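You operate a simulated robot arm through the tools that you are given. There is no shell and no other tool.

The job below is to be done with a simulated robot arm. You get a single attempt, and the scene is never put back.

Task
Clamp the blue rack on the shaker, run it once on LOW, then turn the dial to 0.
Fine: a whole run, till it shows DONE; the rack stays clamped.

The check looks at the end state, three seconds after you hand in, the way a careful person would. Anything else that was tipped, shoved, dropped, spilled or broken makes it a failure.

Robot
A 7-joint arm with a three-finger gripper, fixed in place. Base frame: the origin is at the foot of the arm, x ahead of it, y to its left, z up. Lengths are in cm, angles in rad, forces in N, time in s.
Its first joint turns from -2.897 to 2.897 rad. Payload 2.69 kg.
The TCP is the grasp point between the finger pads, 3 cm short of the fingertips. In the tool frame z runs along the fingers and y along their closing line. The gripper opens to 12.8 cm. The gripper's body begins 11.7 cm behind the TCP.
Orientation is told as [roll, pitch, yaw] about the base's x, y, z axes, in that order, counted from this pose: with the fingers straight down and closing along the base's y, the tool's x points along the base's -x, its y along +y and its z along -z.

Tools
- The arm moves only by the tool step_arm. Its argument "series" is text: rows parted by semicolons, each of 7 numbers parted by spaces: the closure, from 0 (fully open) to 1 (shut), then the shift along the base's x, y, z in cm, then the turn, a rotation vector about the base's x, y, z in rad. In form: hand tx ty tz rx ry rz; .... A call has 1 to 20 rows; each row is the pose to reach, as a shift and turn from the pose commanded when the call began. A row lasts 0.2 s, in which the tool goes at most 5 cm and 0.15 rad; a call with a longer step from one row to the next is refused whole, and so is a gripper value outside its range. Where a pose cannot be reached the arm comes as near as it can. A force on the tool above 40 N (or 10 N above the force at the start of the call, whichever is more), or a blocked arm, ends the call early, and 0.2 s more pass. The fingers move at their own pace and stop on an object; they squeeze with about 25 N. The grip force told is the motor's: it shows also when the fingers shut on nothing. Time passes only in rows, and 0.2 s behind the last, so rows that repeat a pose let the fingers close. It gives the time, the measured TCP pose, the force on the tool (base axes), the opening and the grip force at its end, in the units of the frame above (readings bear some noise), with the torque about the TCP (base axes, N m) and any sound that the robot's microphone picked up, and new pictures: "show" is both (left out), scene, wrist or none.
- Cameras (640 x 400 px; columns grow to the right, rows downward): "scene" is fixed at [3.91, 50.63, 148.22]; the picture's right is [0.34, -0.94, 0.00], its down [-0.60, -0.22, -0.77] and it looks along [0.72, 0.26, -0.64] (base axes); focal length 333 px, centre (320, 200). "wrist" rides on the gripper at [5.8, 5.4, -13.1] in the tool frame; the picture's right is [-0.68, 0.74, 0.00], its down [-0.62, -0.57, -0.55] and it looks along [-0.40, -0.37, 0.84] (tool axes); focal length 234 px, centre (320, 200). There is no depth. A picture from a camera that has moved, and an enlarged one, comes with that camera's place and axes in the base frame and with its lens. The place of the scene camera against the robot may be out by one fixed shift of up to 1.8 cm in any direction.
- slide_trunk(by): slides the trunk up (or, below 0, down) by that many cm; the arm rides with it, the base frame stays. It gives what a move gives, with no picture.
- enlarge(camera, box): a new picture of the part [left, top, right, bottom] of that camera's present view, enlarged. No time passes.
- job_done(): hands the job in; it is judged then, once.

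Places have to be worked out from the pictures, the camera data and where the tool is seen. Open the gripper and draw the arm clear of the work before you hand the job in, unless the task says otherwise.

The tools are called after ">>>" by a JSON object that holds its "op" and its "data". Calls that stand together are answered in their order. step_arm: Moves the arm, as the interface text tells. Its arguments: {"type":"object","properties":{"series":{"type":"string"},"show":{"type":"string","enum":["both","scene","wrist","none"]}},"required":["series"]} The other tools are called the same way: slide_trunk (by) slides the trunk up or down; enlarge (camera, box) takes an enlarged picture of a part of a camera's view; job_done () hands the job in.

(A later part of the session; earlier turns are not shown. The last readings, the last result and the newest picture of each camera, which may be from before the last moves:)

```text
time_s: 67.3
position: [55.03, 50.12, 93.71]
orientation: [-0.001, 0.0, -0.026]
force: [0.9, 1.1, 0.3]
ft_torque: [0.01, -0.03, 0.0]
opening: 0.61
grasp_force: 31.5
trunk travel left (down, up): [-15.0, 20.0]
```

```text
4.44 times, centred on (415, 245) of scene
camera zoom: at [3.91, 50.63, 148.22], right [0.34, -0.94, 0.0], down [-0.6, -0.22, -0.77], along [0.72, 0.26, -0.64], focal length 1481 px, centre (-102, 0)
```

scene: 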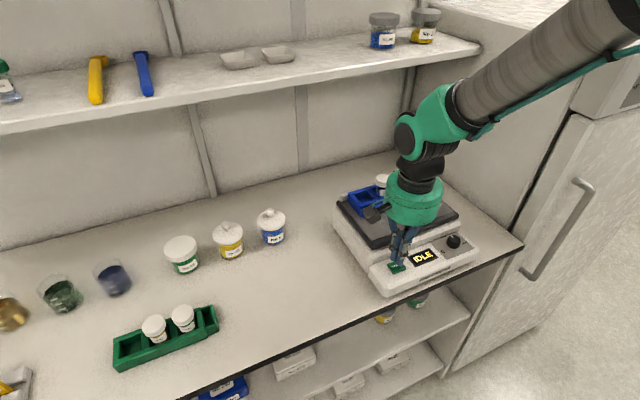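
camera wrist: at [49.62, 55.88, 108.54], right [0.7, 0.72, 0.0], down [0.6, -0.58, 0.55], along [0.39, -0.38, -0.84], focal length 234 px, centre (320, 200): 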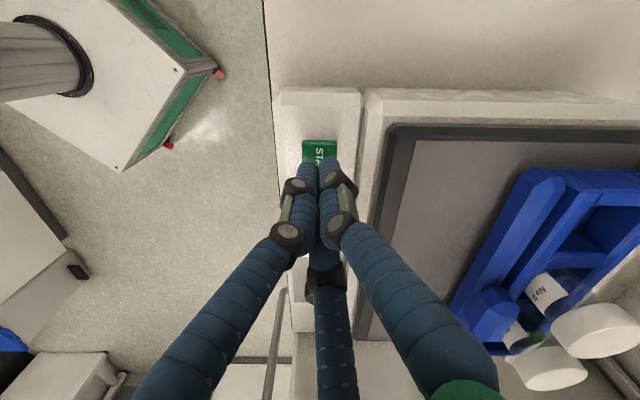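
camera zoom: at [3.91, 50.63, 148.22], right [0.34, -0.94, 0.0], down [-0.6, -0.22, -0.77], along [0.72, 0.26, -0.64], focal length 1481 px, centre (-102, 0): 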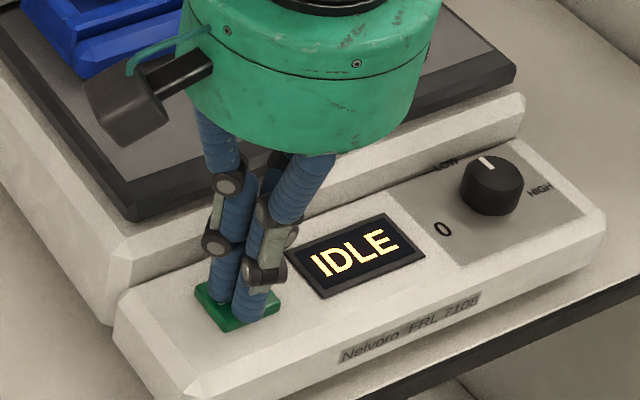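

The fingers were pushed open slightly (0.6 cm), so the tips are starting to bear on the button. I'll press a little further.

>>> {"op": "step_arm", "data": {"series": "1 0 0 -0.15 0 0 0; 1 0 0 -0.3 0 0 0; 1 0 0 -0.3 0 0 0", "show": "both"}}

>>> {"op": "enlarge", "data": {"camera": "scene", "box": [360, 200, 470, 290]}}

>>> {"op": "enlarge", "data": {"camera": "wrist", "box": [250, 90, 390, 220]}}

```text
time_s: 68.1
position: [55.12, 50.21, 93.38]
orientation: [-0.001, 0.0, -0.027]
force: [0.0, -0.8, 2.3]
ft_torque: [0.0, -0.01, 0.0]
opening: 0.6
grasp_force: 31.5
trunk travel left (down, up): [-15.0, 20.0]
heard: click
camera wrist: at [49.31, 55.72, 106.51], right [0.7, 0.72, 0.0], down [0.6, -0.58, 0.55], along [0.39, -0.38, -0.84], focal length 234 px, centre (320, 200)
```

scene: 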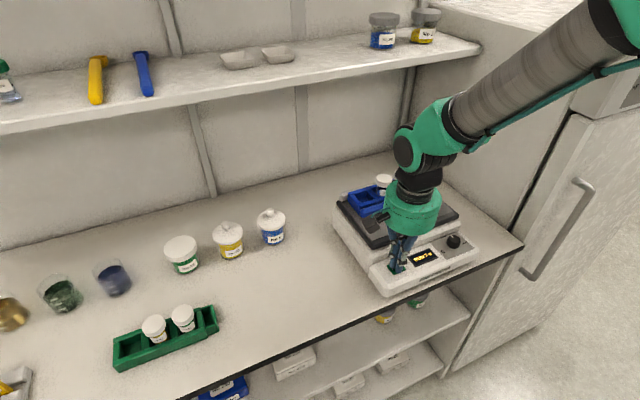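
wrist: 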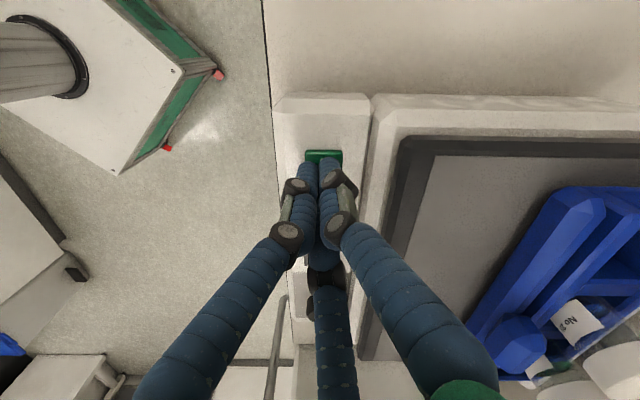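

```text
4.44 times, centred on (415, 245) of scene
camera zoom: at [3.91, 50.63, 148.22], right [0.34, -0.94, 0.0], down [-0.6, -0.22, -0.77], along [0.72, 0.26, -0.64], focal length 1481 px, centre (-102, 0)
```

zoom: 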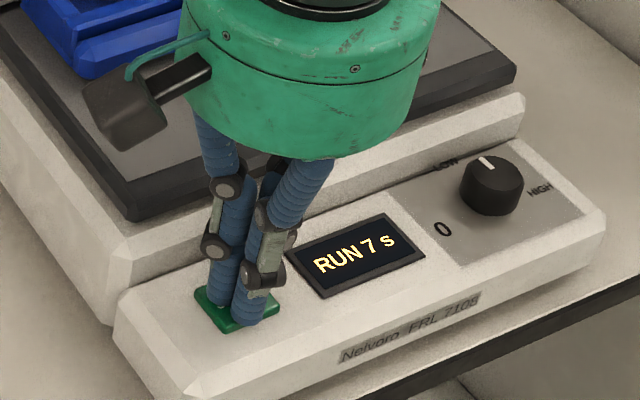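

```text
3.08 times, centred on (320, 155) of wrist
camera zoom: at [49.31, 55.72, 106.51], right [0.7, 0.72, 0.0], down [0.6, -0.58, 0.55], along [0.39, -0.38, -0.84], focal length 720 px, centre (320, 338)
```

zoom: 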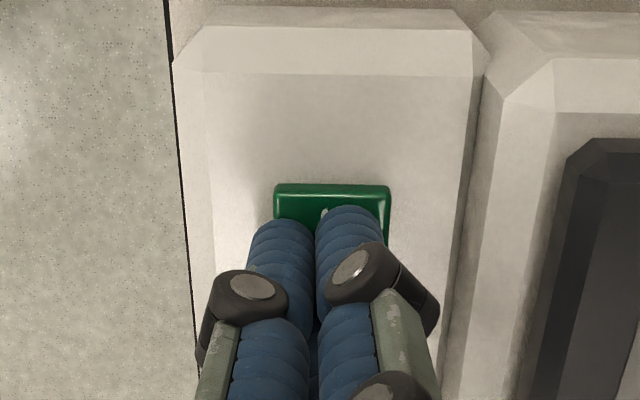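

A click, and the display reads RUN 7 s. I'll raise the hand straight up, well clear, and let it run.

>>> {"op": "step_arm", "data": {"series": "1 0 0 1 0 0 0; 1 0 0 3 0 0 0; 1 0 0 6 0 0 0; 1 -2 -2 9 0 0 0; 1 -4 -4 10 0 0 0; 1 -4 -4 10 0 0 0", "show": "both"}}

>>> {"op": "enlarge", "data": {"camera": "scene", "box": [330, 150, 490, 290]}}

```text
time_s: 69.5
position: [51.13, 46.22, 103.43]
orientation: [-0.003, 0.0, -0.025]
force: [0.3, -0.4, -0.9]
ft_torque: [0.04, -0.05, -0.02]
opening: 0.22
grasp_force: 31.3
trunk travel left (down, up): [-15.0, 20.0]
camera wrist: at [45.32, 51.67, 116.56], right [0.7, 0.72, 0.0], down [0.6, -0.58, 0.55], along [0.4, -0.38, -0.84], focal length 234 px, centre (320, 200)
```

scene: 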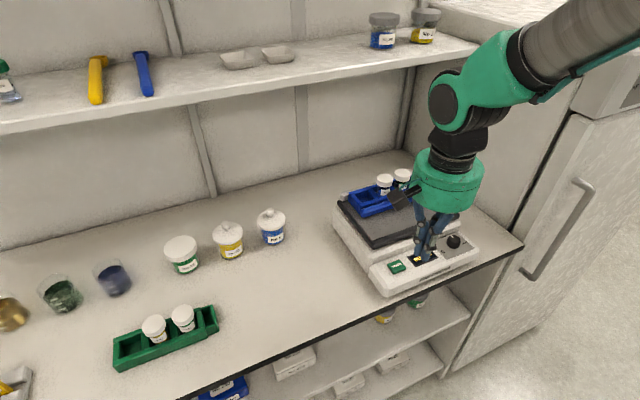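
wrist: 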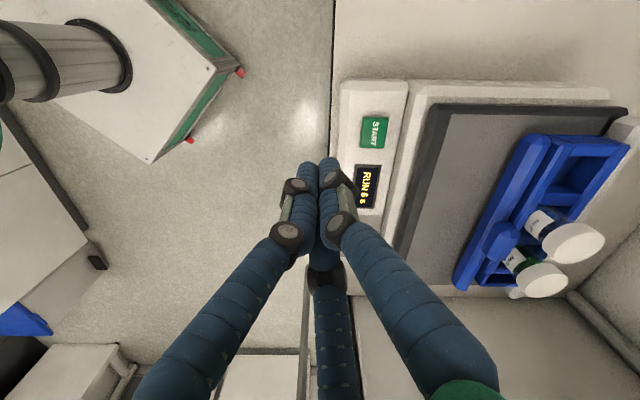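

```text
2.86 times, centred on (410, 220) of scene
camera zoom: at [3.91, 50.63, 148.22], right [0.34, -0.94, 0.0], down [-0.6, -0.22, -0.77], along [0.72, 0.26, -0.64], focal length 952 px, centre (63, 143)
```

zoom: 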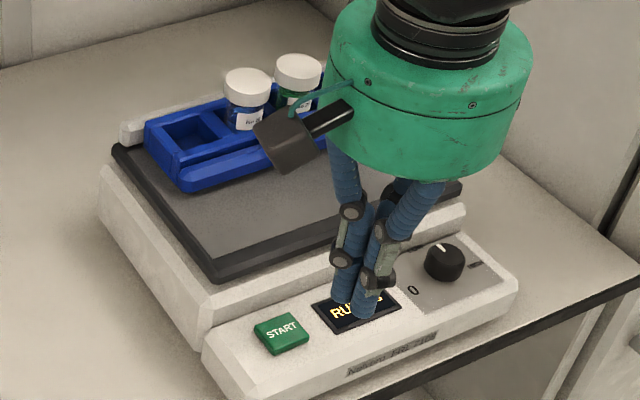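

It is running (RUN 6 s) with the rack held firm. I'll wait without moving.

>>> {"op": "step_arm", "data": {"series": "1 0 0 0 0 0 0; 1 0 0 0 0 0 0; 1 0 0 0 0 0 0; 1 0 0 0 0 0 0; 1 0 0 0 0 0 0; 1 0 0 0 0 0 0; 1 0 0 0 0 0 0; 1 0 0 0 0 0 0; 1 0 0 0 0 0 0; 1 0 0 0 0 0 0; 1 0 0 0 0 0 0; 1 0 0 0 0 0 0; 1 0 0 0 0 0 0; 1 0 0 0 0 0 0; 1 0 0 0 0 0 0; 1 0 0 0 0 0 0; 1 0 0 0 0 0 0; 1 0 0 0 0 0 0; 1 0 0 0 0 0 0; 1 0 0 0 0 0 0", "show": "wrist"}}

>>> {"op": "enlarge", "data": {"camera": "wrist", "box": [330, 70, 480, 220]}}

```text
time_s: 73.7
position: [51.15, 46.12, 103.42]
orientation: [-0.002, -0.001, -0.026]
force: [-0.3, -0.2, 0.0]
ft_torque: [0.01, 0.02, 0.0]
opening: 0.19
grasp_force: 31.6
trunk travel left (down, up): [-15.0, 20.0]
camera wrist: at [45.38, 51.73, 116.51], right [0.7, 0.72, 0.0], down [0.6, -0.58, 0.55], along [0.39, -0.38, -0.84], focal length 234 px, centre (320, 200)
```

wrist: 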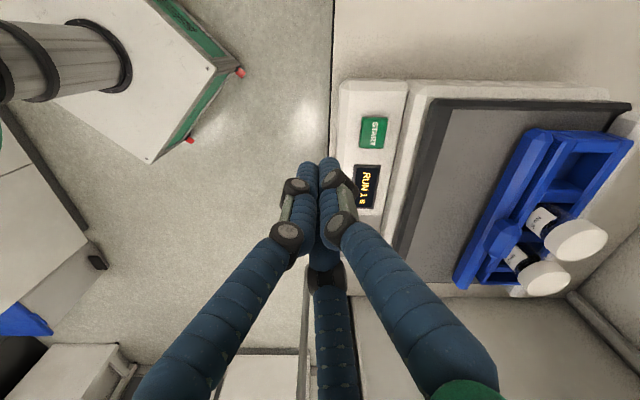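

```text
2.67 times, centred on (405, 145) of wrist
camera zoom: at [45.38, 51.73, 116.51], right [0.7, 0.72, 0.0], down [0.6, -0.58, 0.55], along [0.39, -0.38, -0.84], focal length 624 px, centre (93, 347)
```

zoom: 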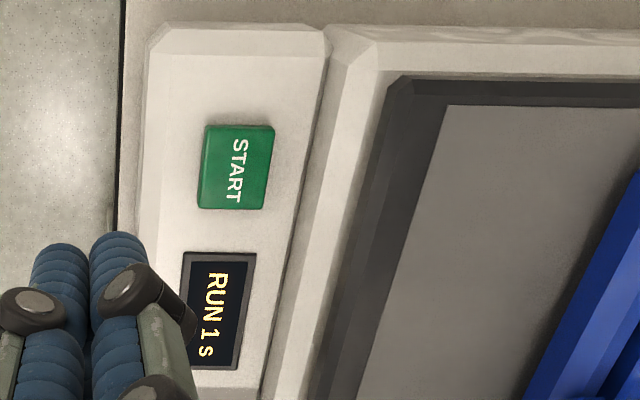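

The display reads RUN 1 s. I'll wait a little longer for DONE.

>>> {"op": "step_arm", "data": {"series": "1 0 0 0 0 0 0; 1 0 0 0 0 0 0; 1 0 0 0 0 0 0; 1 0 0 0 0 0 0; 1 0 0 0 0 0 0; 1 0 0 0 0 0 0; 1 0 0 0 0 0 0; 1 0 0 0 0 0 0; 1 0 0 0 0 0 0; 1 0 0 0 0 0 0; 1 0 0 0 0 0 0; 1 0 0 0 0 0 0", "show": "both"}}

>>> {"op": "enlarge", "data": {"camera": "wrist", "box": [330, 70, 480, 220]}}

>>> {"op": "enlarge", "data": {"camera": "wrist", "box": [400, 90, 640, 310]}}

```text
time_s: 76.3
position: [51.18, 46.33, 103.34]
orientation: [-0.003, 0.0, -0.024]
force: [0.1, -0.3, -0.3]
ft_torque: [-0.01, 0.0, -0.01]
opening: 0.21
grasp_force: 31.7
trunk travel left (down, up): [-15.0, 20.0]
camera wrist: at [45.38, 51.73, 116.51], right [0.7, 0.72, 0.0], down [0.6, -0.58, 0.55], along [0.39, -0.38, -0.84], focal length 234 px, centre (320, 200)
```

scene: 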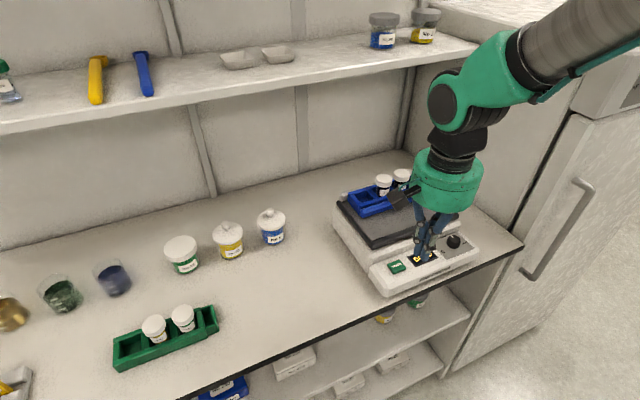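
wrist: 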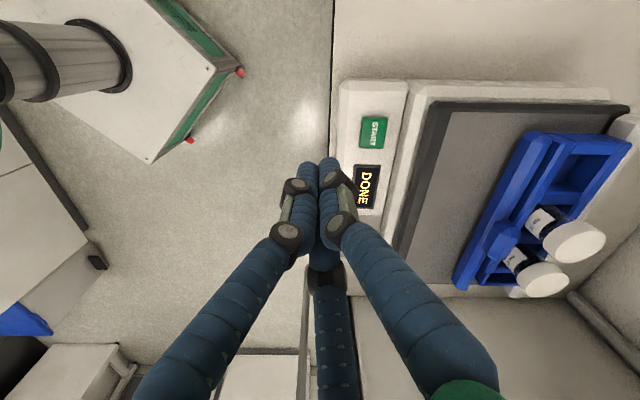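

```text
2.67 times, centred on (405, 145) of wrist
camera zoom: at [45.38, 51.73, 116.51], right [0.7, 0.72, 0.0], down [0.6, -0.58, 0.55], along [0.39, -0.38, -0.84], focal length 624 px, centre (93, 347)
```

zoom: 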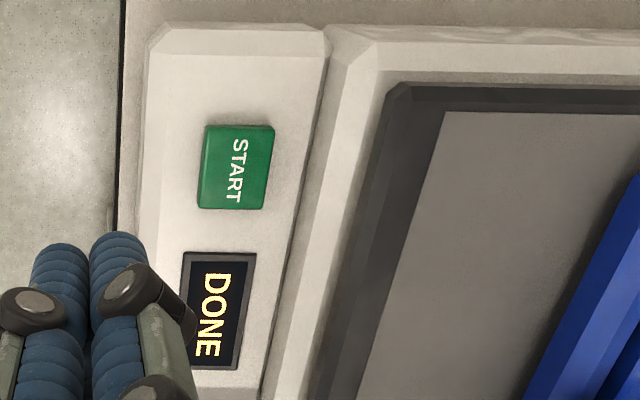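

```text
1.82 times, centred on (520, 200) of wrist
camera zoom: at [45.38, 51.73, 116.51], right [0.7, 0.72, 0.0], down [0.6, -0.58, 0.55], along [0.39, -0.38, -0.84], focal length 426 px, centre (-44, 200)
```

zoom: 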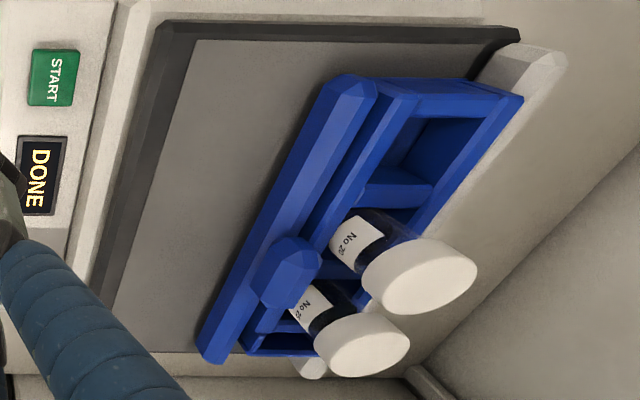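

DONE is shown, the rack is still clamped and both vials are upright. Now to turn the dial back to 0: I'll move over the knob with yaw -0.15 and opening 3.9.

>>> {"op": "step_arm", "data": {"series": "1 3.5 -1.7 0 0 0 0; 0.9 7 -3.4 0 0 0 0; 0.8 10.5 -5 0 0 0 -0.05; 0.7 13.5 -6.5 0 0 0 -0.1; 0.695 15.4 -7.34 0 0 0 -0.126; 0.695 15.4 -7.34 -3 0 0 -0.126; 0.695 15.4 -7.34 -5.3 0 0 -0.126; 0.695 15.4 -7.34 -5.3 0 0 -0.126", "show": "both"}}

>>> {"op": "enlarge", "data": {"camera": "wrist", "box": [250, 60, 390, 200]}}

```text
time_s: 78.1
position: [66.5, 38.94, 98.02]
orientation: [-0.001, -0.001, -0.151]
force: [0.3, 0.3, 0.0]
ft_torque: [-0.04, 0.03, 0.0]
opening: 3.9
grasp_force: 0.0
trunk travel left (down, up): [-15.0, 20.0]
camera wrist: at [61.42, 45.07, 111.15], right [0.78, 0.63, 0.0], down [0.52, -0.65, 0.55], along [0.34, -0.43, -0.84], focal length 234 px, centre (320, 200)
```

scene: 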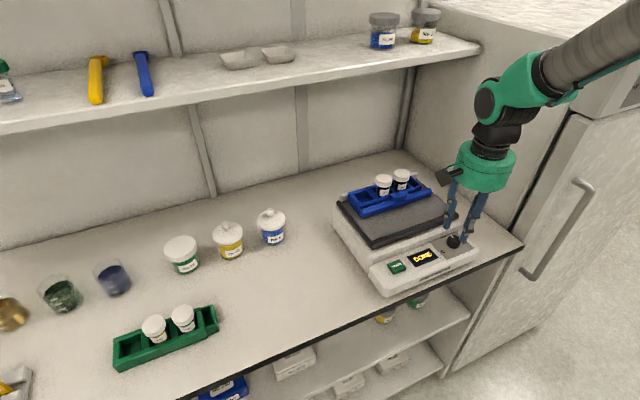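
wrist: 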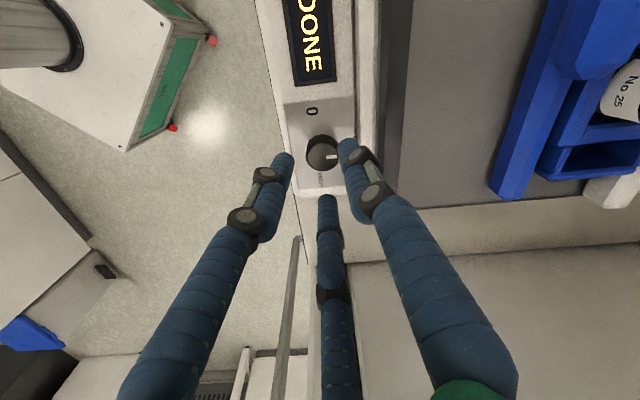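

```text
2.86 times, centred on (320, 130) of wrist
camera zoom: at [61.42, 45.07, 111.15], right [0.78, 0.63, 0.0], down [0.52, -0.65, 0.55], along [0.34, -0.43, -0.84], focal length 669 px, centre (320, 400)
```

zoom: 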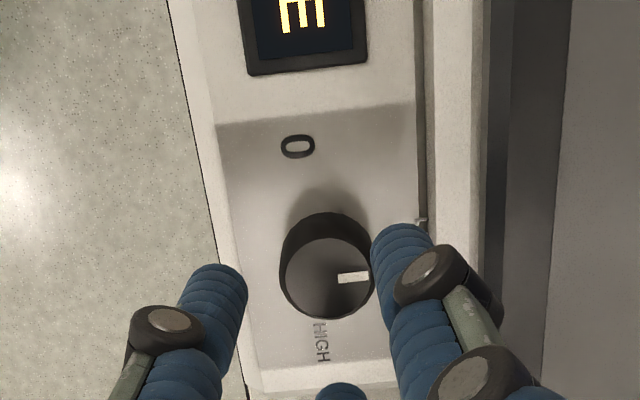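

Centred within about 0.2 cm. I'll shift slightly, yaw to -0.08 for wall clearance, lower, grip, and turn counter-clockwise ~0.86 rad.

>>> {"op": "step_arm", "data": {"series": "0.695 0.1 -0.05 -1 0 0 0.07; 0.695 0.1 -0.05 -2.5 0 0 0.07; 0.695 0.1 -0.05 -3.4 0 0 0.07; 0.695 0.1 -0.05 -4.1 0 0 0.07; 0.695 0.1 -0.05 -4.1 0 0 0.07", "show": "none"}}

>>> {"op": "step_arm", "data": {"series": "0.73 0 0 0 0 0 0; 0.77 0 0 0 0 0 0; 0.81 0 0 0 0 0 0; 0.84 0 0 0 0 0 0; 0.84 0 0 0 0 0 0", "show": "wrist"}}

```text
time_s: 79.3
position: [66.52, 38.78, 93.88]
orientation: [-0.003, -0.001, -0.082]
force: [0.2, 0.5, 0.6]
ft_torque: [-0.01, 0.01, 0.01]
opening: 3.93
grasp_force: 0.0
trunk travel left (down, up): [-15.0, 20.0]
```

```text
time_s: 80.5
position: [66.58, 38.83, 93.86]
orientation: [-0.001, -0.001, -0.081]
force: [2.2, 16.3, -3.2]
ft_torque: [0.41, -0.06, 0.03]
opening: 3.16
grasp_force: 8.1
trunk travel left (down, up): [-15.0, 20.0]
camera wrist: at [61.16, 44.73, 107.05], right [0.73, 0.68, 0.0], down [0.57, -0.61, 0.55], along [0.37, -0.4, -0.84], focal length 234 px, centre (320, 200)
```

wrist: 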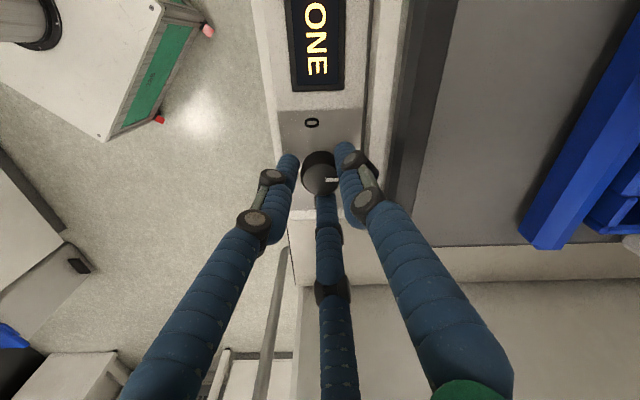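

The grip is slightly off-centre: the knob pushes the tool +y with 16 N. I'll shift +0.25 in y, let it settle, then turn.

>>> {"op": "step_arm", "data": {"series": "0.84 0.02 0.12 0 0 0 0; 0.84 0.03 0.22 0 0 0 0; 0.84 0.03 0.22 0 0 0 0", "show": "none"}}

>>> {"op": "step_arm", "data": {"series": "0.84 0 0 0 0 0 0.1; 0.84 0 0 0 0 0 0.22; 0.84 0 0 0 0 0 0.34; 0.84 0 0 0 0 0 0.46; 0.84 0 0 0 0 0 0.58; 0.84 0 0 0 0 0 0.7; 0.84 0 0 0 0 0 0.8; 0.84 0 0 0 0 0 0.86; 0.84 0 0 0 0 0 0.86", "show": "wrist"}}

>>> {"op": "enlarge", "data": {"camera": "wrist", "box": [250, 80, 390, 220]}}

```text
time_s: 81.3
position: [66.6, 39.07, 93.92]
orientation: [-0.002, 0.0, -0.082]
force: [1.8, 1.3, 3.8]
ft_torque: [-0.23, 0.13, 0.01]
opening: 2.9
grasp_force: 45.2
trunk travel left (down, up): [-15.0, 20.0]
```

```text
time_s: 83.3
position: [66.55, 39.06, 93.92]
orientation: [-0.002, 0.0, 0.78]
force: [-1.6, 5.9, -5.7]
ft_torque: [0.48, 0.0, -0.01]
opening: 2.89
grasp_force: 45.2
trunk travel left (down, up): [-15.0, 20.0]
camera wrist: at [58.64, 38.74, 107.05], right [-0.04, 1.0, 0.0], down [0.84, 0.03, 0.55], along [0.55, 0.02, -0.84], focal length 234 px, centre (320, 200)
```

wrist: 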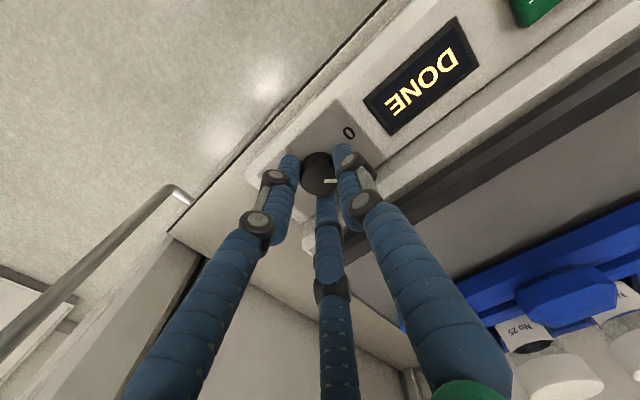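

```text
2.86 times, centred on (320, 150) of wrist
camera zoom: at [58.64, 38.74, 107.05], right [-0.04, 1.0, 0.0], down [0.84, 0.03, 0.55], along [0.55, 0.02, -0.84], focal length 669 px, centre (320, 343)
```

zoom: 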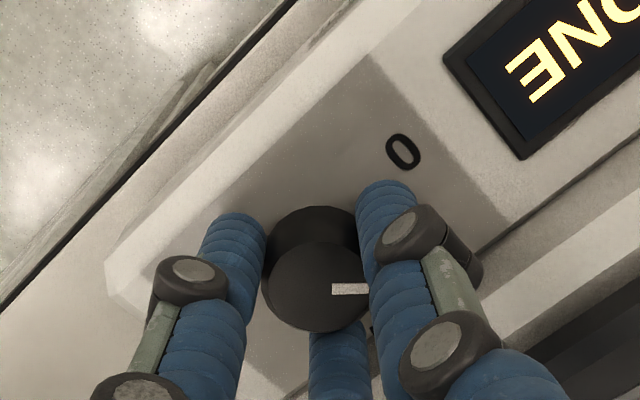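

The pointer is about halfway back. I'll release slightly, lift, yaw back, lower, re-grip and turn ~0.9 rad more.

>>> {"op": "step_arm", "data": {"series": "0.78 0 0 0 0 0 0; 0.73 0 0 0 0 0 0; 0.722 0 0 0.2 0 0 0; 0.722 0 0 1 0 0 0; 0.722 0 0 2.5 0 0 0; 0.71 0 0 4.1 0 0 0; 0.695 0 0 4.1 0 0 -0.12; 0.695 0 0 4.1 0 0 -0.26; 0.695 0 0 4.1 0 0 -0.4; 0.695 0 0 4.1 0 0 -0.54; 0.695 0 0 4.1 0 0 -0.68; 0.695 0 0 4.1 0 0 -0.82; 0.695 0 0 4.1 0 0 -0.87; 0.695 0 0 4.1 0 0 -0.87", "show": "wrist"}}

>>> {"op": "enlarge", "data": {"camera": "wrist", "box": [250, 60, 390, 200]}}

```text
time_s: 86.3
position: [66.65, 39.0, 98.01]
orientation: [0.0, 0.0, -0.093]
force: [0.5, 0.1, -0.2]
ft_torque: [-0.01, 0.0, 0.0]
opening: 3.92
grasp_force: 0.1
trunk travel left (down, up): [-15.0, 20.0]
camera wrist: at [61.29, 44.99, 111.19], right [0.74, 0.67, 0.0], down [0.56, -0.62, 0.55], along [0.37, -0.41, -0.84], focal length 234 px, centre (320, 200)
```

wrist: 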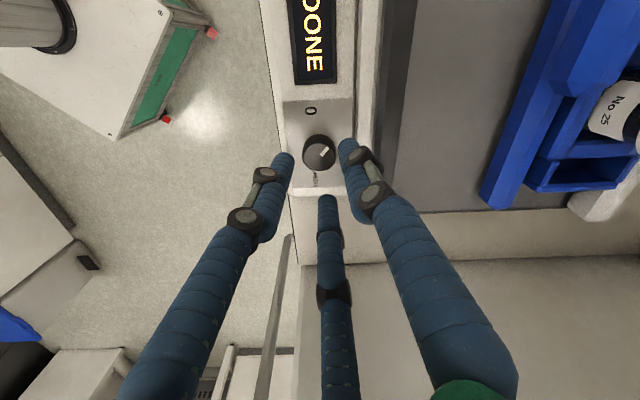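

```text
2.86 times, centred on (320, 130) of wrist
camera zoom: at [61.29, 44.99, 111.19], right [0.74, 0.67, 0.0], down [0.56, -0.62, 0.55], along [0.37, -0.41, -0.84], focal length 669 px, centre (320, 400)
```

zoom: 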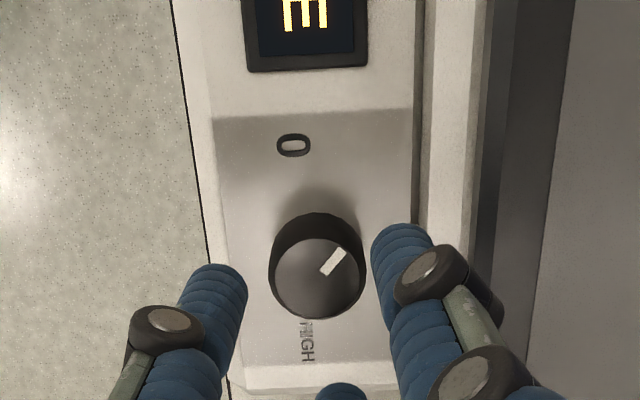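

>>> {"op": "step_arm", "data": {"series": "0.695 -0.05 0.05 -1.5 0 0 0; 0.695 -0.05 0.05 -3 0 0 0; 0.695 -0.05 0.05 -4.1 0 0 0; 0.695 -0.05 0.05 -4.1 0 0 0; 0.74 -0.05 0.05 -4.1 0 0 0; 0.78 -0.05 0.05 -4.1 0 0 0; 0.84 -0.05 0.05 -4.1 0 0 0; 0.84 -0.05 0.05 -4.1 0 0 0", "show": "none"}}

```text
time_s: 88.1
position: [66.69, 39.14, 93.97]
orientation: [-0.001, 0.001, -0.092]
force: [3.1, -5.3, -1.0]
ft_torque: [-0.17, -0.09, 0.03]
opening: 2.99
grasp_force: 6.6
trunk travel left (down, up): [-15.0, 20.0]
```

The grip is on the knob (2.99 cm) with little side load. I'll turn counter-clockwise 0.95 rad.

>>> {"op": "step_arm", "data": {"series": "0.84 -0.03 -0.05 0 0 0 0; 0.86 -0.03 -0.05 0 0 0 0; 0.86 -0.03 -0.05 0 0 0 0.1; 0.86 -0.03 -0.05 0 0 0 0.22; 0.86 -0.03 -0.05 0 0 0 0.34; 0.86 -0.03 -0.05 0 0 0 0.46; 0.86 -0.03 -0.05 0 0 0 0.58; 0.86 -0.03 -0.05 0 0 0 0.7; 0.86 -0.03 -0.05 0 0 0 0.82; 0.86 -0.03 -0.05 0 0 0 0.92; 0.86 -0.03 -0.05 0 0 0 0.95; 0.86 -0.03 -0.05 0 0 0 0.95", "show": "wrist"}}

>>> {"op": "enlarge", "data": {"camera": "wrist", "box": [250, 80, 390, 220]}}

>>> {"op": "enlarge", "data": {"camera": "scene", "box": [420, 205, 490, 270]}}

```text
time_s: 90.7
position: [66.65, 39.11, 94.02]
orientation: [-0.001, -0.001, 0.858]
force: [11.6, 4.4, 2.7]
ft_torque: [0.34, -0.28, -0.37]
opening: 2.9
grasp_force: 45.4
trunk travel left (down, up): [-15.0, 20.0]
camera wrist: at [58.66, 38.11, 107.1], right [-0.12, 0.99, 0.0], down [0.83, 0.1, 0.55], along [0.55, 0.06, -0.84], focal length 234 px, centre (320, 200)
```

wrist: 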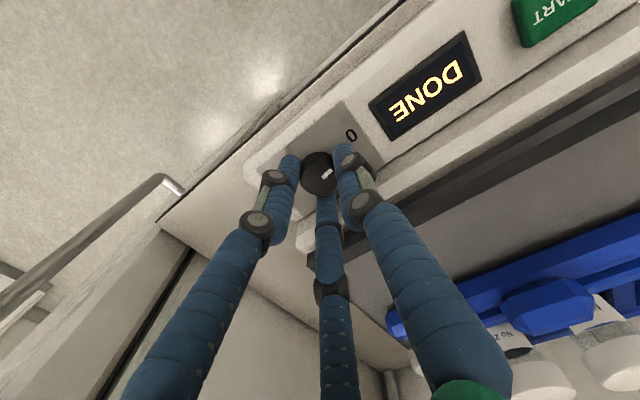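

```text
2.86 times, centred on (320, 150) of wrist
camera zoom: at [58.66, 38.11, 107.1], right [-0.12, 0.99, 0.0], down [0.83, 0.1, 0.55], along [0.55, 0.06, -0.84], focal length 669 px, centre (320, 343)
```

zoom: 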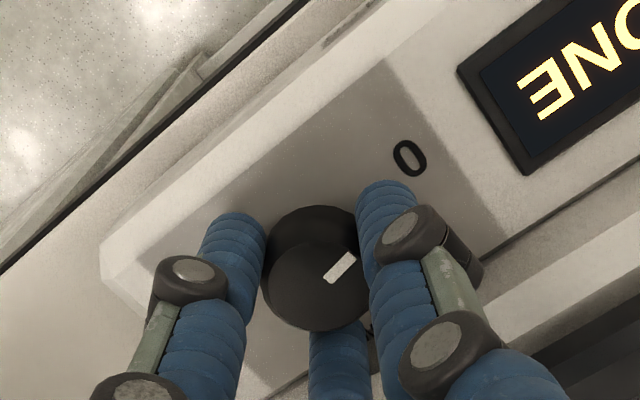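

```text
6.15 times, centred on (455, 238) of scene
camera zoom: at [3.91, 50.63, 148.22], right [0.34, -0.94, 0.0], down [-0.6, -0.22, -0.77], along [0.72, 0.26, -0.64], focal length 2051 px, centre (-511, -31)
```

zoom: 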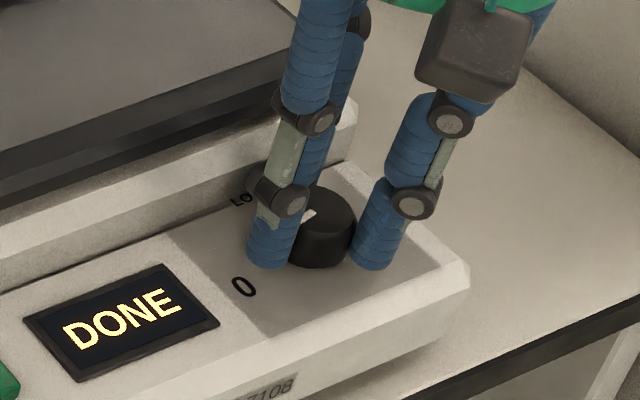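

A resisting torque of -0.37 N·m appeared, so the knob has probably reached its stop at 0. I'll release, lift, move off and inspect.

>>> {"op": "step_arm", "data": {"series": "0.8 0 0 0 0 0 -0.03; 0.76 0 0 0 0 0 -0.04; 0.73 0 0 0 0 0 -0.04; 0.722 0 0 0.2 0 0 -0.04; 0.722 0 0 1 0 0 -0.04; 0.722 0 0 2.5 0 0 -0.04; 0.71 0 0 4.5 0 0 -0.1; 0.7 0 0 8 0 0 -0.2; 0.7 -3 -3 9 0 0 -0.33; 0.7 -6.5 -6.5 9 0 0 -0.46; 0.7 -6.5 -6.5 9 0 0 -0.59; 0.7 -6.5 -6.5 9 0 0 -0.72; 0.7 -6.5 -6.5 9 0 0 -0.85; 0.7 -6.5 -6.5 9 0 0 -0.88; 0.7 -6.5 -6.5 9 0 0 -0.88", "show": "both"}}

>>> {"op": "enlarge", "data": {"camera": "wrist", "box": [370, 70, 460, 170]}}

>>> {"op": "enlarge", "data": {"camera": "scene", "box": [420, 205, 490, 270]}}

```text
time_s: 93.9
position: [59.84, 32.56, 102.97]
orientation: [-0.002, 0.0, -0.023]
force: [-0.1, 0.2, 0.0]
ft_torque: [0.01, 0.02, 0.01]
opening: 3.83
grasp_force: 0.0
trunk travel left (down, up): [-15.0, 20.0]
camera wrist: at [54.15, 38.0, 116.06], right [0.69, 0.72, 0.0], down [0.6, -0.58, 0.55], along [0.4, -0.38, -0.84], focal length 234 px, centre (320, 200)
```

scene: 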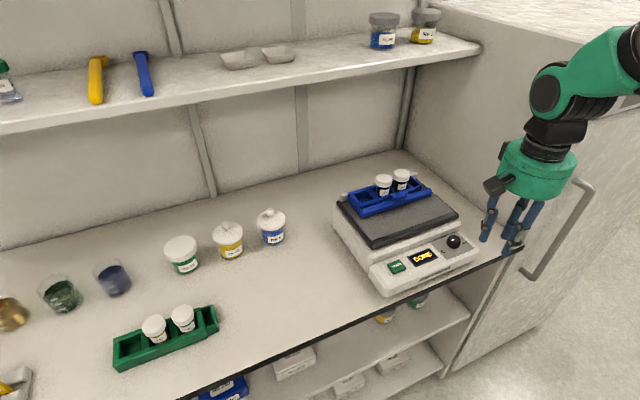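
wrist: 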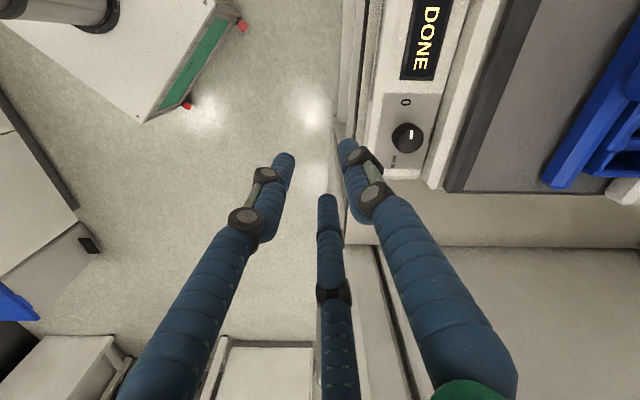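

```text
4.00 times, centred on (415, 120) of wrist
camera zoom: at [54.15, 38.0, 116.06], right [0.69, 0.72, 0.0], down [0.6, -0.58, 0.55], along [0.4, -0.38, -0.84], focal length 937 px, centre (-60, 520)
```

zoom: 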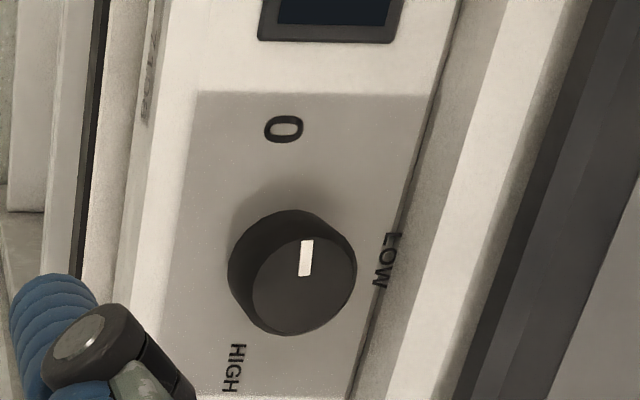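

```text
6.15 times, centred on (455, 238) of scene
camera zoom: at [3.91, 50.63, 148.22], right [0.34, -0.94, 0.0], down [-0.6, -0.22, -0.77], along [0.72, 0.26, -0.64], focal length 2051 px, centre (-511, -31)
```

zoom: 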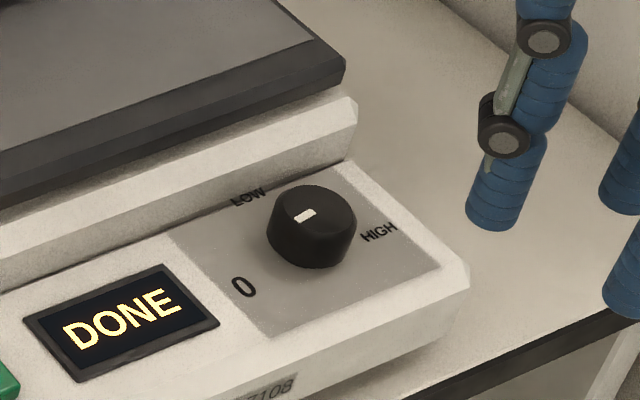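

The display still shows DONE, but the pointer is at about 98° and originally sat at about 105°, so it's a few degrees short of 0. I'll do one small corrective turn of ~0.12 rad from a yaw with good wall clearance.

>>> {"op": "step_arm", "data": {"series": "0.68 2 2 -0.5 0 0 0.12; 0.656 4.5 4.4 -1 0 0 0.24; 0.656 6.5 6.2 -1.5 0 0 0.323; 0.656 6.75 6.5 -3.5 0 0 0.323; 0.656 6.75 6.5 -5 0 0 0.323; 0.656 6.75 6.5 -5 0 0 0.323", "show": "wrist"}}

>>> {"op": "enlarge", "data": {"camera": "wrist", "box": [250, 60, 390, 200]}}

```text
time_s: 95.3
position: [66.72, 38.96, 98.05]
orientation: [-0.001, -0.001, 0.302]
force: [1.0, 1.3, -0.2]
ft_torque: [-0.03, 0.0, -0.01]
opening: 4.43
grasp_force: 0.1
trunk travel left (down, up): [-15.0, 20.0]
camera wrist: at [59.47, 42.39, 111.18], right [0.43, 0.9, 0.0], down [0.76, -0.36, 0.55], along [0.5, -0.24, -0.84], focal length 234 px, centre (320, 200)
```

wrist: 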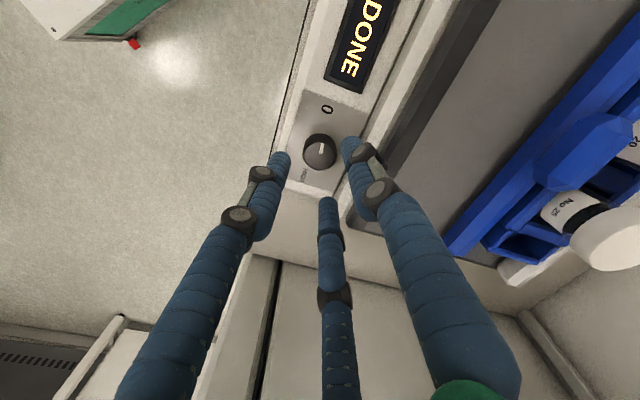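

```text
2.86 times, centred on (320, 130) of wrist
camera zoom: at [59.47, 42.39, 111.18], right [0.43, 0.9, 0.0], down [0.76, -0.36, 0.55], along [0.5, -0.24, -0.84], focal length 669 px, centre (320, 400)
```

zoom: 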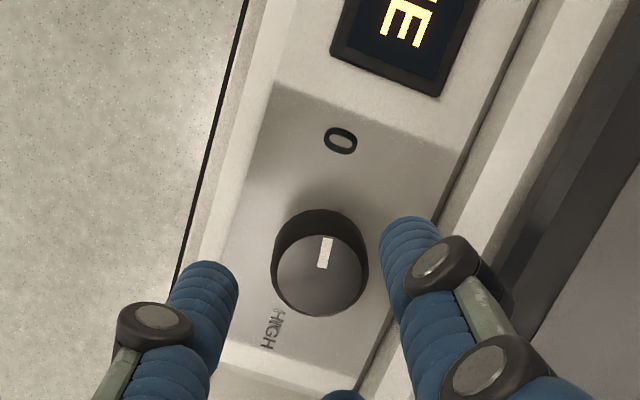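

The pointer is at about 98°, the 0 label direction about 100°, and the original about 105°. A small +0.08 rad turn centres it, so I'll lower, grip, turn and release.

>>> {"op": "step_arm", "data": {"series": "0.656 -0.06 0.08 -1.5 0 0 0; 0.656 -0.06 0.08 -3 0 0 0; 0.656 -0.06 0.08 -4.1 0 0 0; 0.656 -0.06 0.08 -4.1 0 0 0; 0.72 -0.06 0.08 -4.1 0 0 0; 0.78 -0.06 0.08 -4.1 0 0 0; 0.84 -0.06 0.08 -4.1 0 0 0; 0.86 -0.06 0.08 -4.1 0 0 0; 0.86 -0.06 0.08 -4.1 0 0 0.04; 0.86 -0.06 0.08 -4.1 0 0 0.08; 0.86 -0.06 0.08 -4.1 0 0 0.09; 0.86 -0.06 0.08 -4.1 0 0 0.09", "show": "none"}}

>>> {"op": "step_arm", "data": {"series": "0.8 0 0 0 0 0 0; 0.74 0 0 0 0 0 0; 0.68 0 0 0 0 0 0; 0.68 0 0 0.5 0 0 0; 0.68 0 0 2 0 0 0; 0.68 0 0 4.5 0 0 0; 0.68 0 0 8 0 0 -0.1; 0.68 -3 -3 9 0 0 -0.2; 0.68 -6.5 -6.5 9 0 0 -0.3; 0.68 -6.5 -6.5 9 0 0 -0.4; 0.68 -6.5 -6.5 9 0 0 -0.4", "show": "both"}}

>>> {"op": "enlarge", "data": {"camera": "wrist", "box": [370, 70, 460, 170]}}

>>> {"op": "enlarge", "data": {"camera": "scene", "box": [420, 205, 490, 270]}}

```text
time_s: 97.9
position: [66.6, 39.06, 93.89]
orientation: [-0.005, -0.001, 0.39]
force: [-14.8, 1.2, 1.9]
ft_torque: [-0.03, 0.57, -0.27]
opening: 2.89
grasp_force: 44.9
trunk travel left (down, up): [-15.0, 20.0]
```

```text
time_s: 100.3
position: [60.35, 32.53, 102.9]
orientation: [-0.002, -0.001, -0.007]
force: [0.1, 0.8, -0.7]
ft_torque: [-0.01, 0.04, 0.0]
opening: 4.09
grasp_force: 0.1
trunk travel left (down, up): [-15.0, 20.0]
camera wrist: at [54.51, 38.04, 115.96], right [0.68, 0.73, 0.0], down [0.61, -0.57, 0.55], along [0.4, -0.38, -0.84], focal length 234 px, centre (320, 200)
```

scene: 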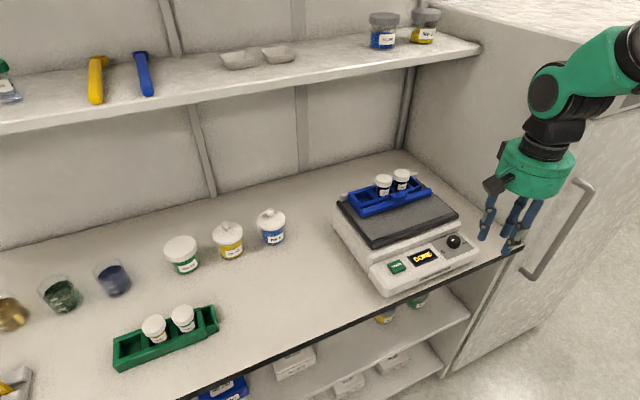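
wrist: 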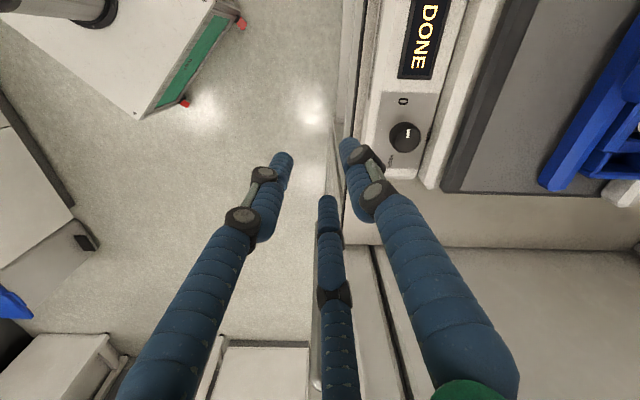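

```text
4.00 times, centred on (415, 120) of wrist
camera zoom: at [54.51, 38.04, 115.96], right [0.68, 0.73, 0.0], down [0.61, -0.57, 0.55], along [0.4, -0.38, -0.84], focal length 937 px, centre (-60, 520)
```

zoom: 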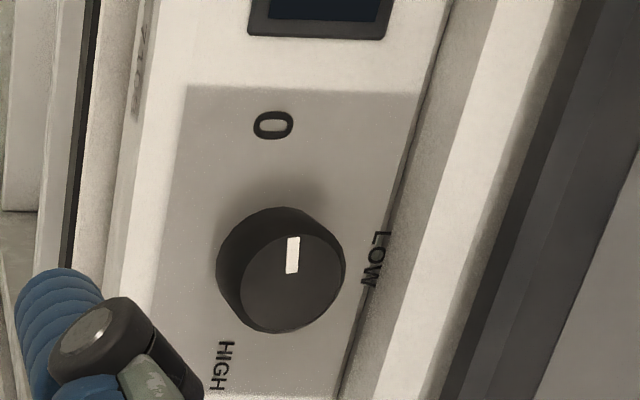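

```text
6.15 times, centred on (455, 238) of scene
camera zoom: at [3.91, 50.63, 148.22], right [0.34, -0.94, 0.0], down [-0.6, -0.22, -0.77], along [0.72, 0.26, -0.64], focal length 2051 px, centre (-511, -31)
```

zoom: 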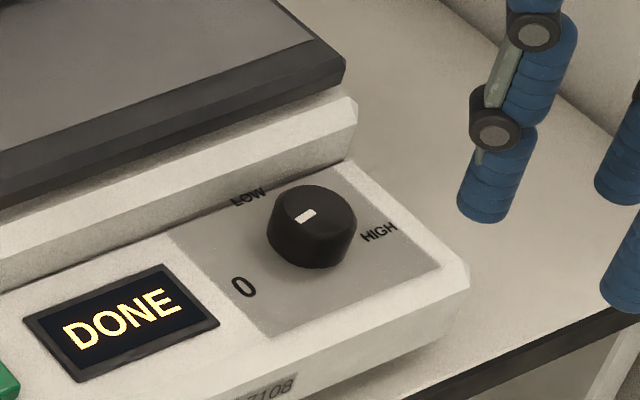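

The pointer sits on the 0 label, but the last turn met resistance and barely moved it. I'll hover at the same pose as my initial look to compare the pointer directly with its starting position.

>>> {"op": "step_arm", "data": {"series": "0.68 2 2 -0.5 0 0 0.13; 0.656 4 4.2 -1 0 0 0.26; 0.656 6 6.2 -1.5 0 0 0.39; 0.656 6.4 6.65 -3 0 0 0.52; 0.656 6.4 6.65 -4.9 0 0 0.651; 0.656 6.4 6.65 -4.9 0 0 0.651; 0.656 6.4 6.65 -4.9 0 0 0.651", "show": "wrist"}}

>>> {"op": "enlarge", "data": {"camera": "wrist", "box": [250, 60, 390, 200]}}

```text
time_s: 101.9
position: [66.74, 39.43, 97.89]
orientation: [-0.002, 0.0, 0.643]
force: [0.1, 0.2, -0.3]
ft_torque: [-0.01, -0.03, 0.03]
opening: 4.38
grasp_force: 0.0
trunk travel left (down, up): [-15.0, 20.0]
camera wrist: at [58.69, 40.17, 110.95], right [0.1, 0.99, 0.0], down [0.83, -0.08, 0.55], along [0.55, -0.06, -0.84], focal length 234 px, centre (320, 200)
```

wrist: 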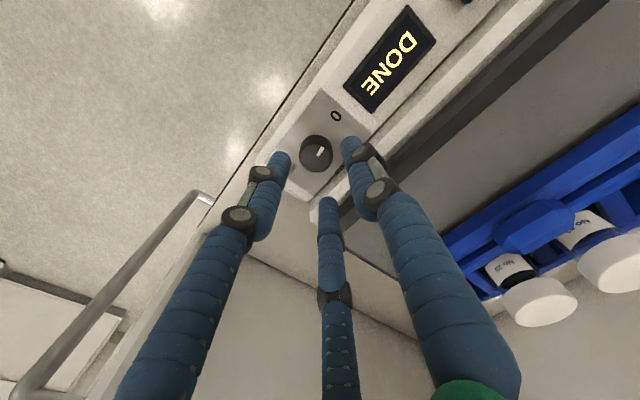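

```text
2.86 times, centred on (320, 130) of wrist
camera zoom: at [58.69, 40.17, 110.95], right [0.1, 0.99, 0.0], down [0.83, -0.08, 0.55], along [0.55, -0.06, -0.84], focal length 669 px, centre (320, 400)
```

zoom: 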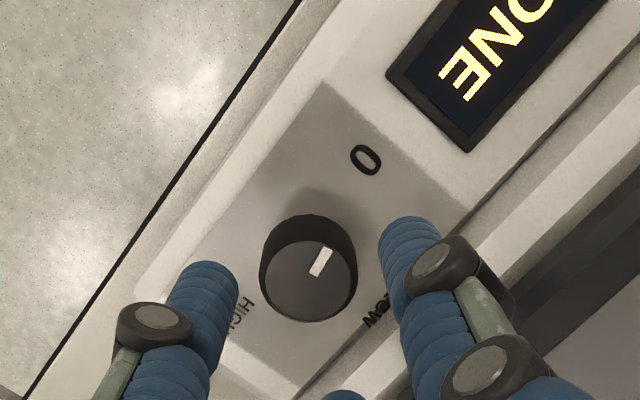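

The pointer is back within about 3° of where it began and points at the 0 label, and it meets resistance there, so the dial is at 0. I'll raise the hand straight up, open it and withdraw toward the base.

>>> {"op": "step_arm", "data": {"series": "0.656 0 0 4 0 0 0; 0.656 0 0 8 0 0 0; 0.6 -1 -1 12 0 0 0; 0.4 -3 -3 16 0 0 0; 0.2 -6 -6 18 0 0 0; 0 -9 -9 19 0 0 -0.1; 0 -12 -12 19 0 0 -0.2; 0 -15 -15 19 0 0 -0.3; 0 -15 -15 19 0 0 -0.3", "show": "both"}}

>>> {"op": "enlarge", "data": {"camera": "scene", "box": [320, 150, 490, 300]}}

>>> {"op": "enlarge", "data": {"camera": "scene", "box": [330, 160, 450, 250]}}

```text
time_s: 103.9
position: [51.48, 24.22, 116.83]
orientation: [-0.003, -0.002, 0.342]
force: [-0.6, -0.7, 0.6]
ft_torque: [0.07, -0.08, 0.02]
opening: 12.82
grasp_force: 0.0
trunk travel left (down, up): [-15.0, 20.0]
camera wrist: at [44.11, 27.24, 130.0], right [0.39, 0.92, 0.0], down [0.77, -0.33, 0.55], along [0.51, -0.21, -0.84], focal length 234 px, centre (320, 200)
```

scene: 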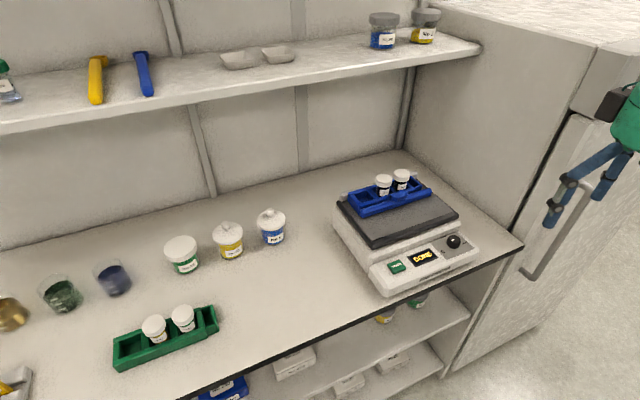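
wrist: 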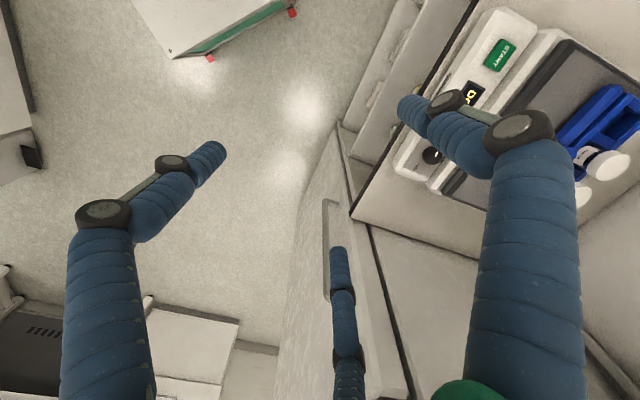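

```text
2.67 times, centred on (405, 225) of scene
camera zoom: at [3.91, 50.63, 148.22], right [0.34, -0.94, 0.0], down [-0.6, -0.22, -0.77], along [0.72, 0.26, -0.64], focal length 889 px, centre (93, 133)
```

zoom: 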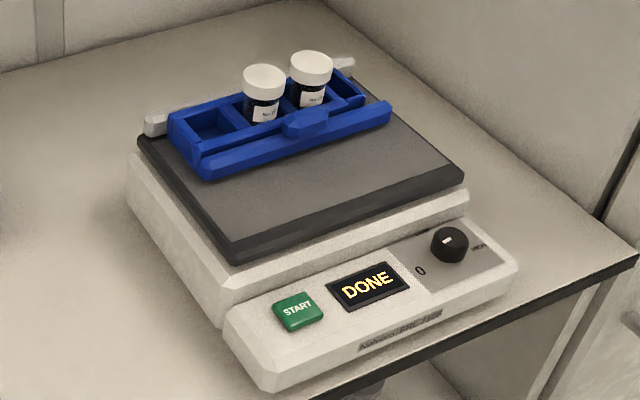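

```text
4.44 times, centred on (390, 205) of scene
camera zoom: at [3.91, 50.63, 148.22], right [0.34, -0.94, 0.0], down [-0.6, -0.22, -0.77], along [0.72, 0.26, -0.64], focal length 1481 px, centre (9, 178)
```

zoom: 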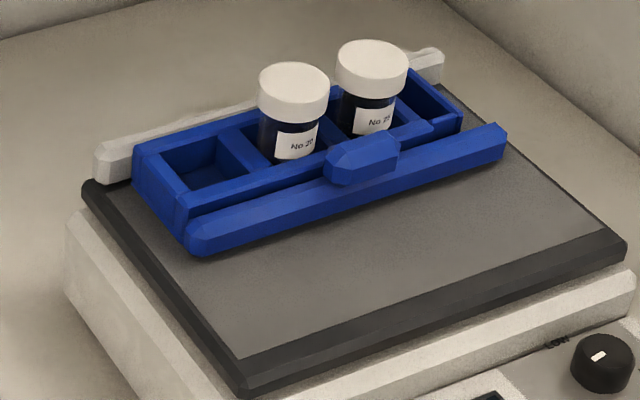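

All looks orderly: DONE shown, dial at 0, rack between the bars. I'll take one overhead look to confirm that the bar is really tight against the rack after the shake.

>>> {"op": "step_arm", "data": {"series": "0.2 2 3.2 0.5 0 0 -0.14; 0.25 4 6.4 0.5 0 0 -0.28; 0.25 6 9.6 0.5 0 0 -0.42; 0.25 8 12.9 0.5 0 0 -0.56; 0.25 10 16.1 0.5 0 0 -0.7; 0.25 12 19.3 0.5 0 0 -0.84; 0.25 14 22.5 0.5 0 0 -0.98; 0.25 15.5 25.5 0.5 0 0 -1.12; 0.25 15.5 25.5 0.5 0 0 -1.14; 0.25 15.5 25.5 0.5 0 0 -1.14", "show": "both"}}

>>> {"op": "enlarge", "data": {"camera": "wrist", "box": [230, 0, 450, 180]}}

```text
time_s: 106.1
position: [67.11, 49.73, 117.37]
orientation: [-0.003, 0.001, -0.799]
force: [-0.4, -0.3, 1.4]
ft_torque: [0.02, -0.02, 0.01]
opening: 9.6
grasp_force: 0.0
trunk travel left (down, up): [-15.0, 20.0]
camera wrist: at [66.84, 57.7, 130.58], right [1.0, 0.03, 0.0], down [0.02, -0.84, 0.55], along [0.02, -0.55, -0.84], focal length 234 px, centre (320, 200)
```

scene: 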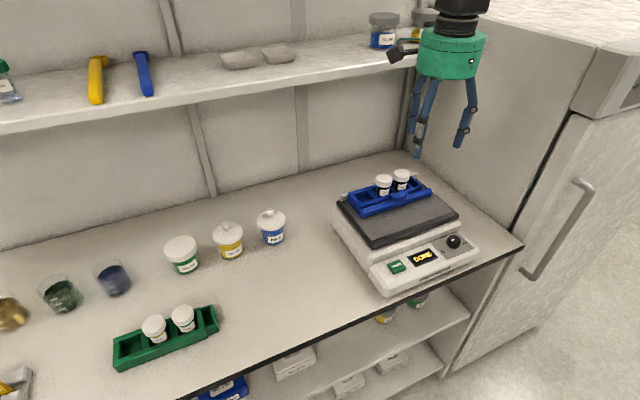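
wrist: 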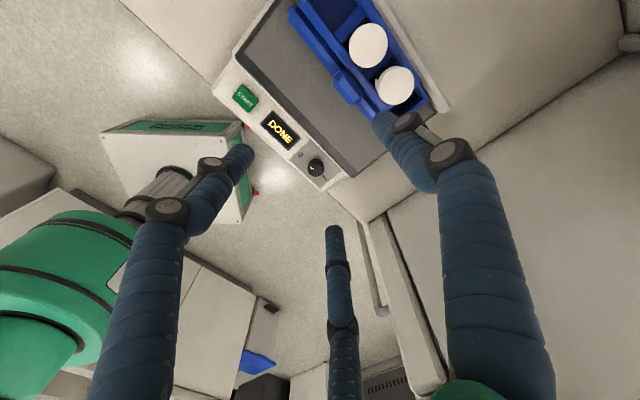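

```text
2.22 times, centred on (340, 90) of wrist
camera zoom: at [66.84, 57.7, 130.58], right [1.0, 0.03, 0.0], down [0.02, -0.84, 0.55], along [0.02, -0.55, -0.84], focal length 520 px, centre (276, 444)
```

zoom: 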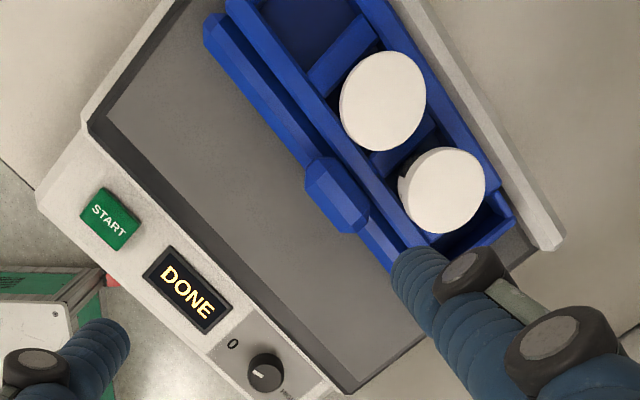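

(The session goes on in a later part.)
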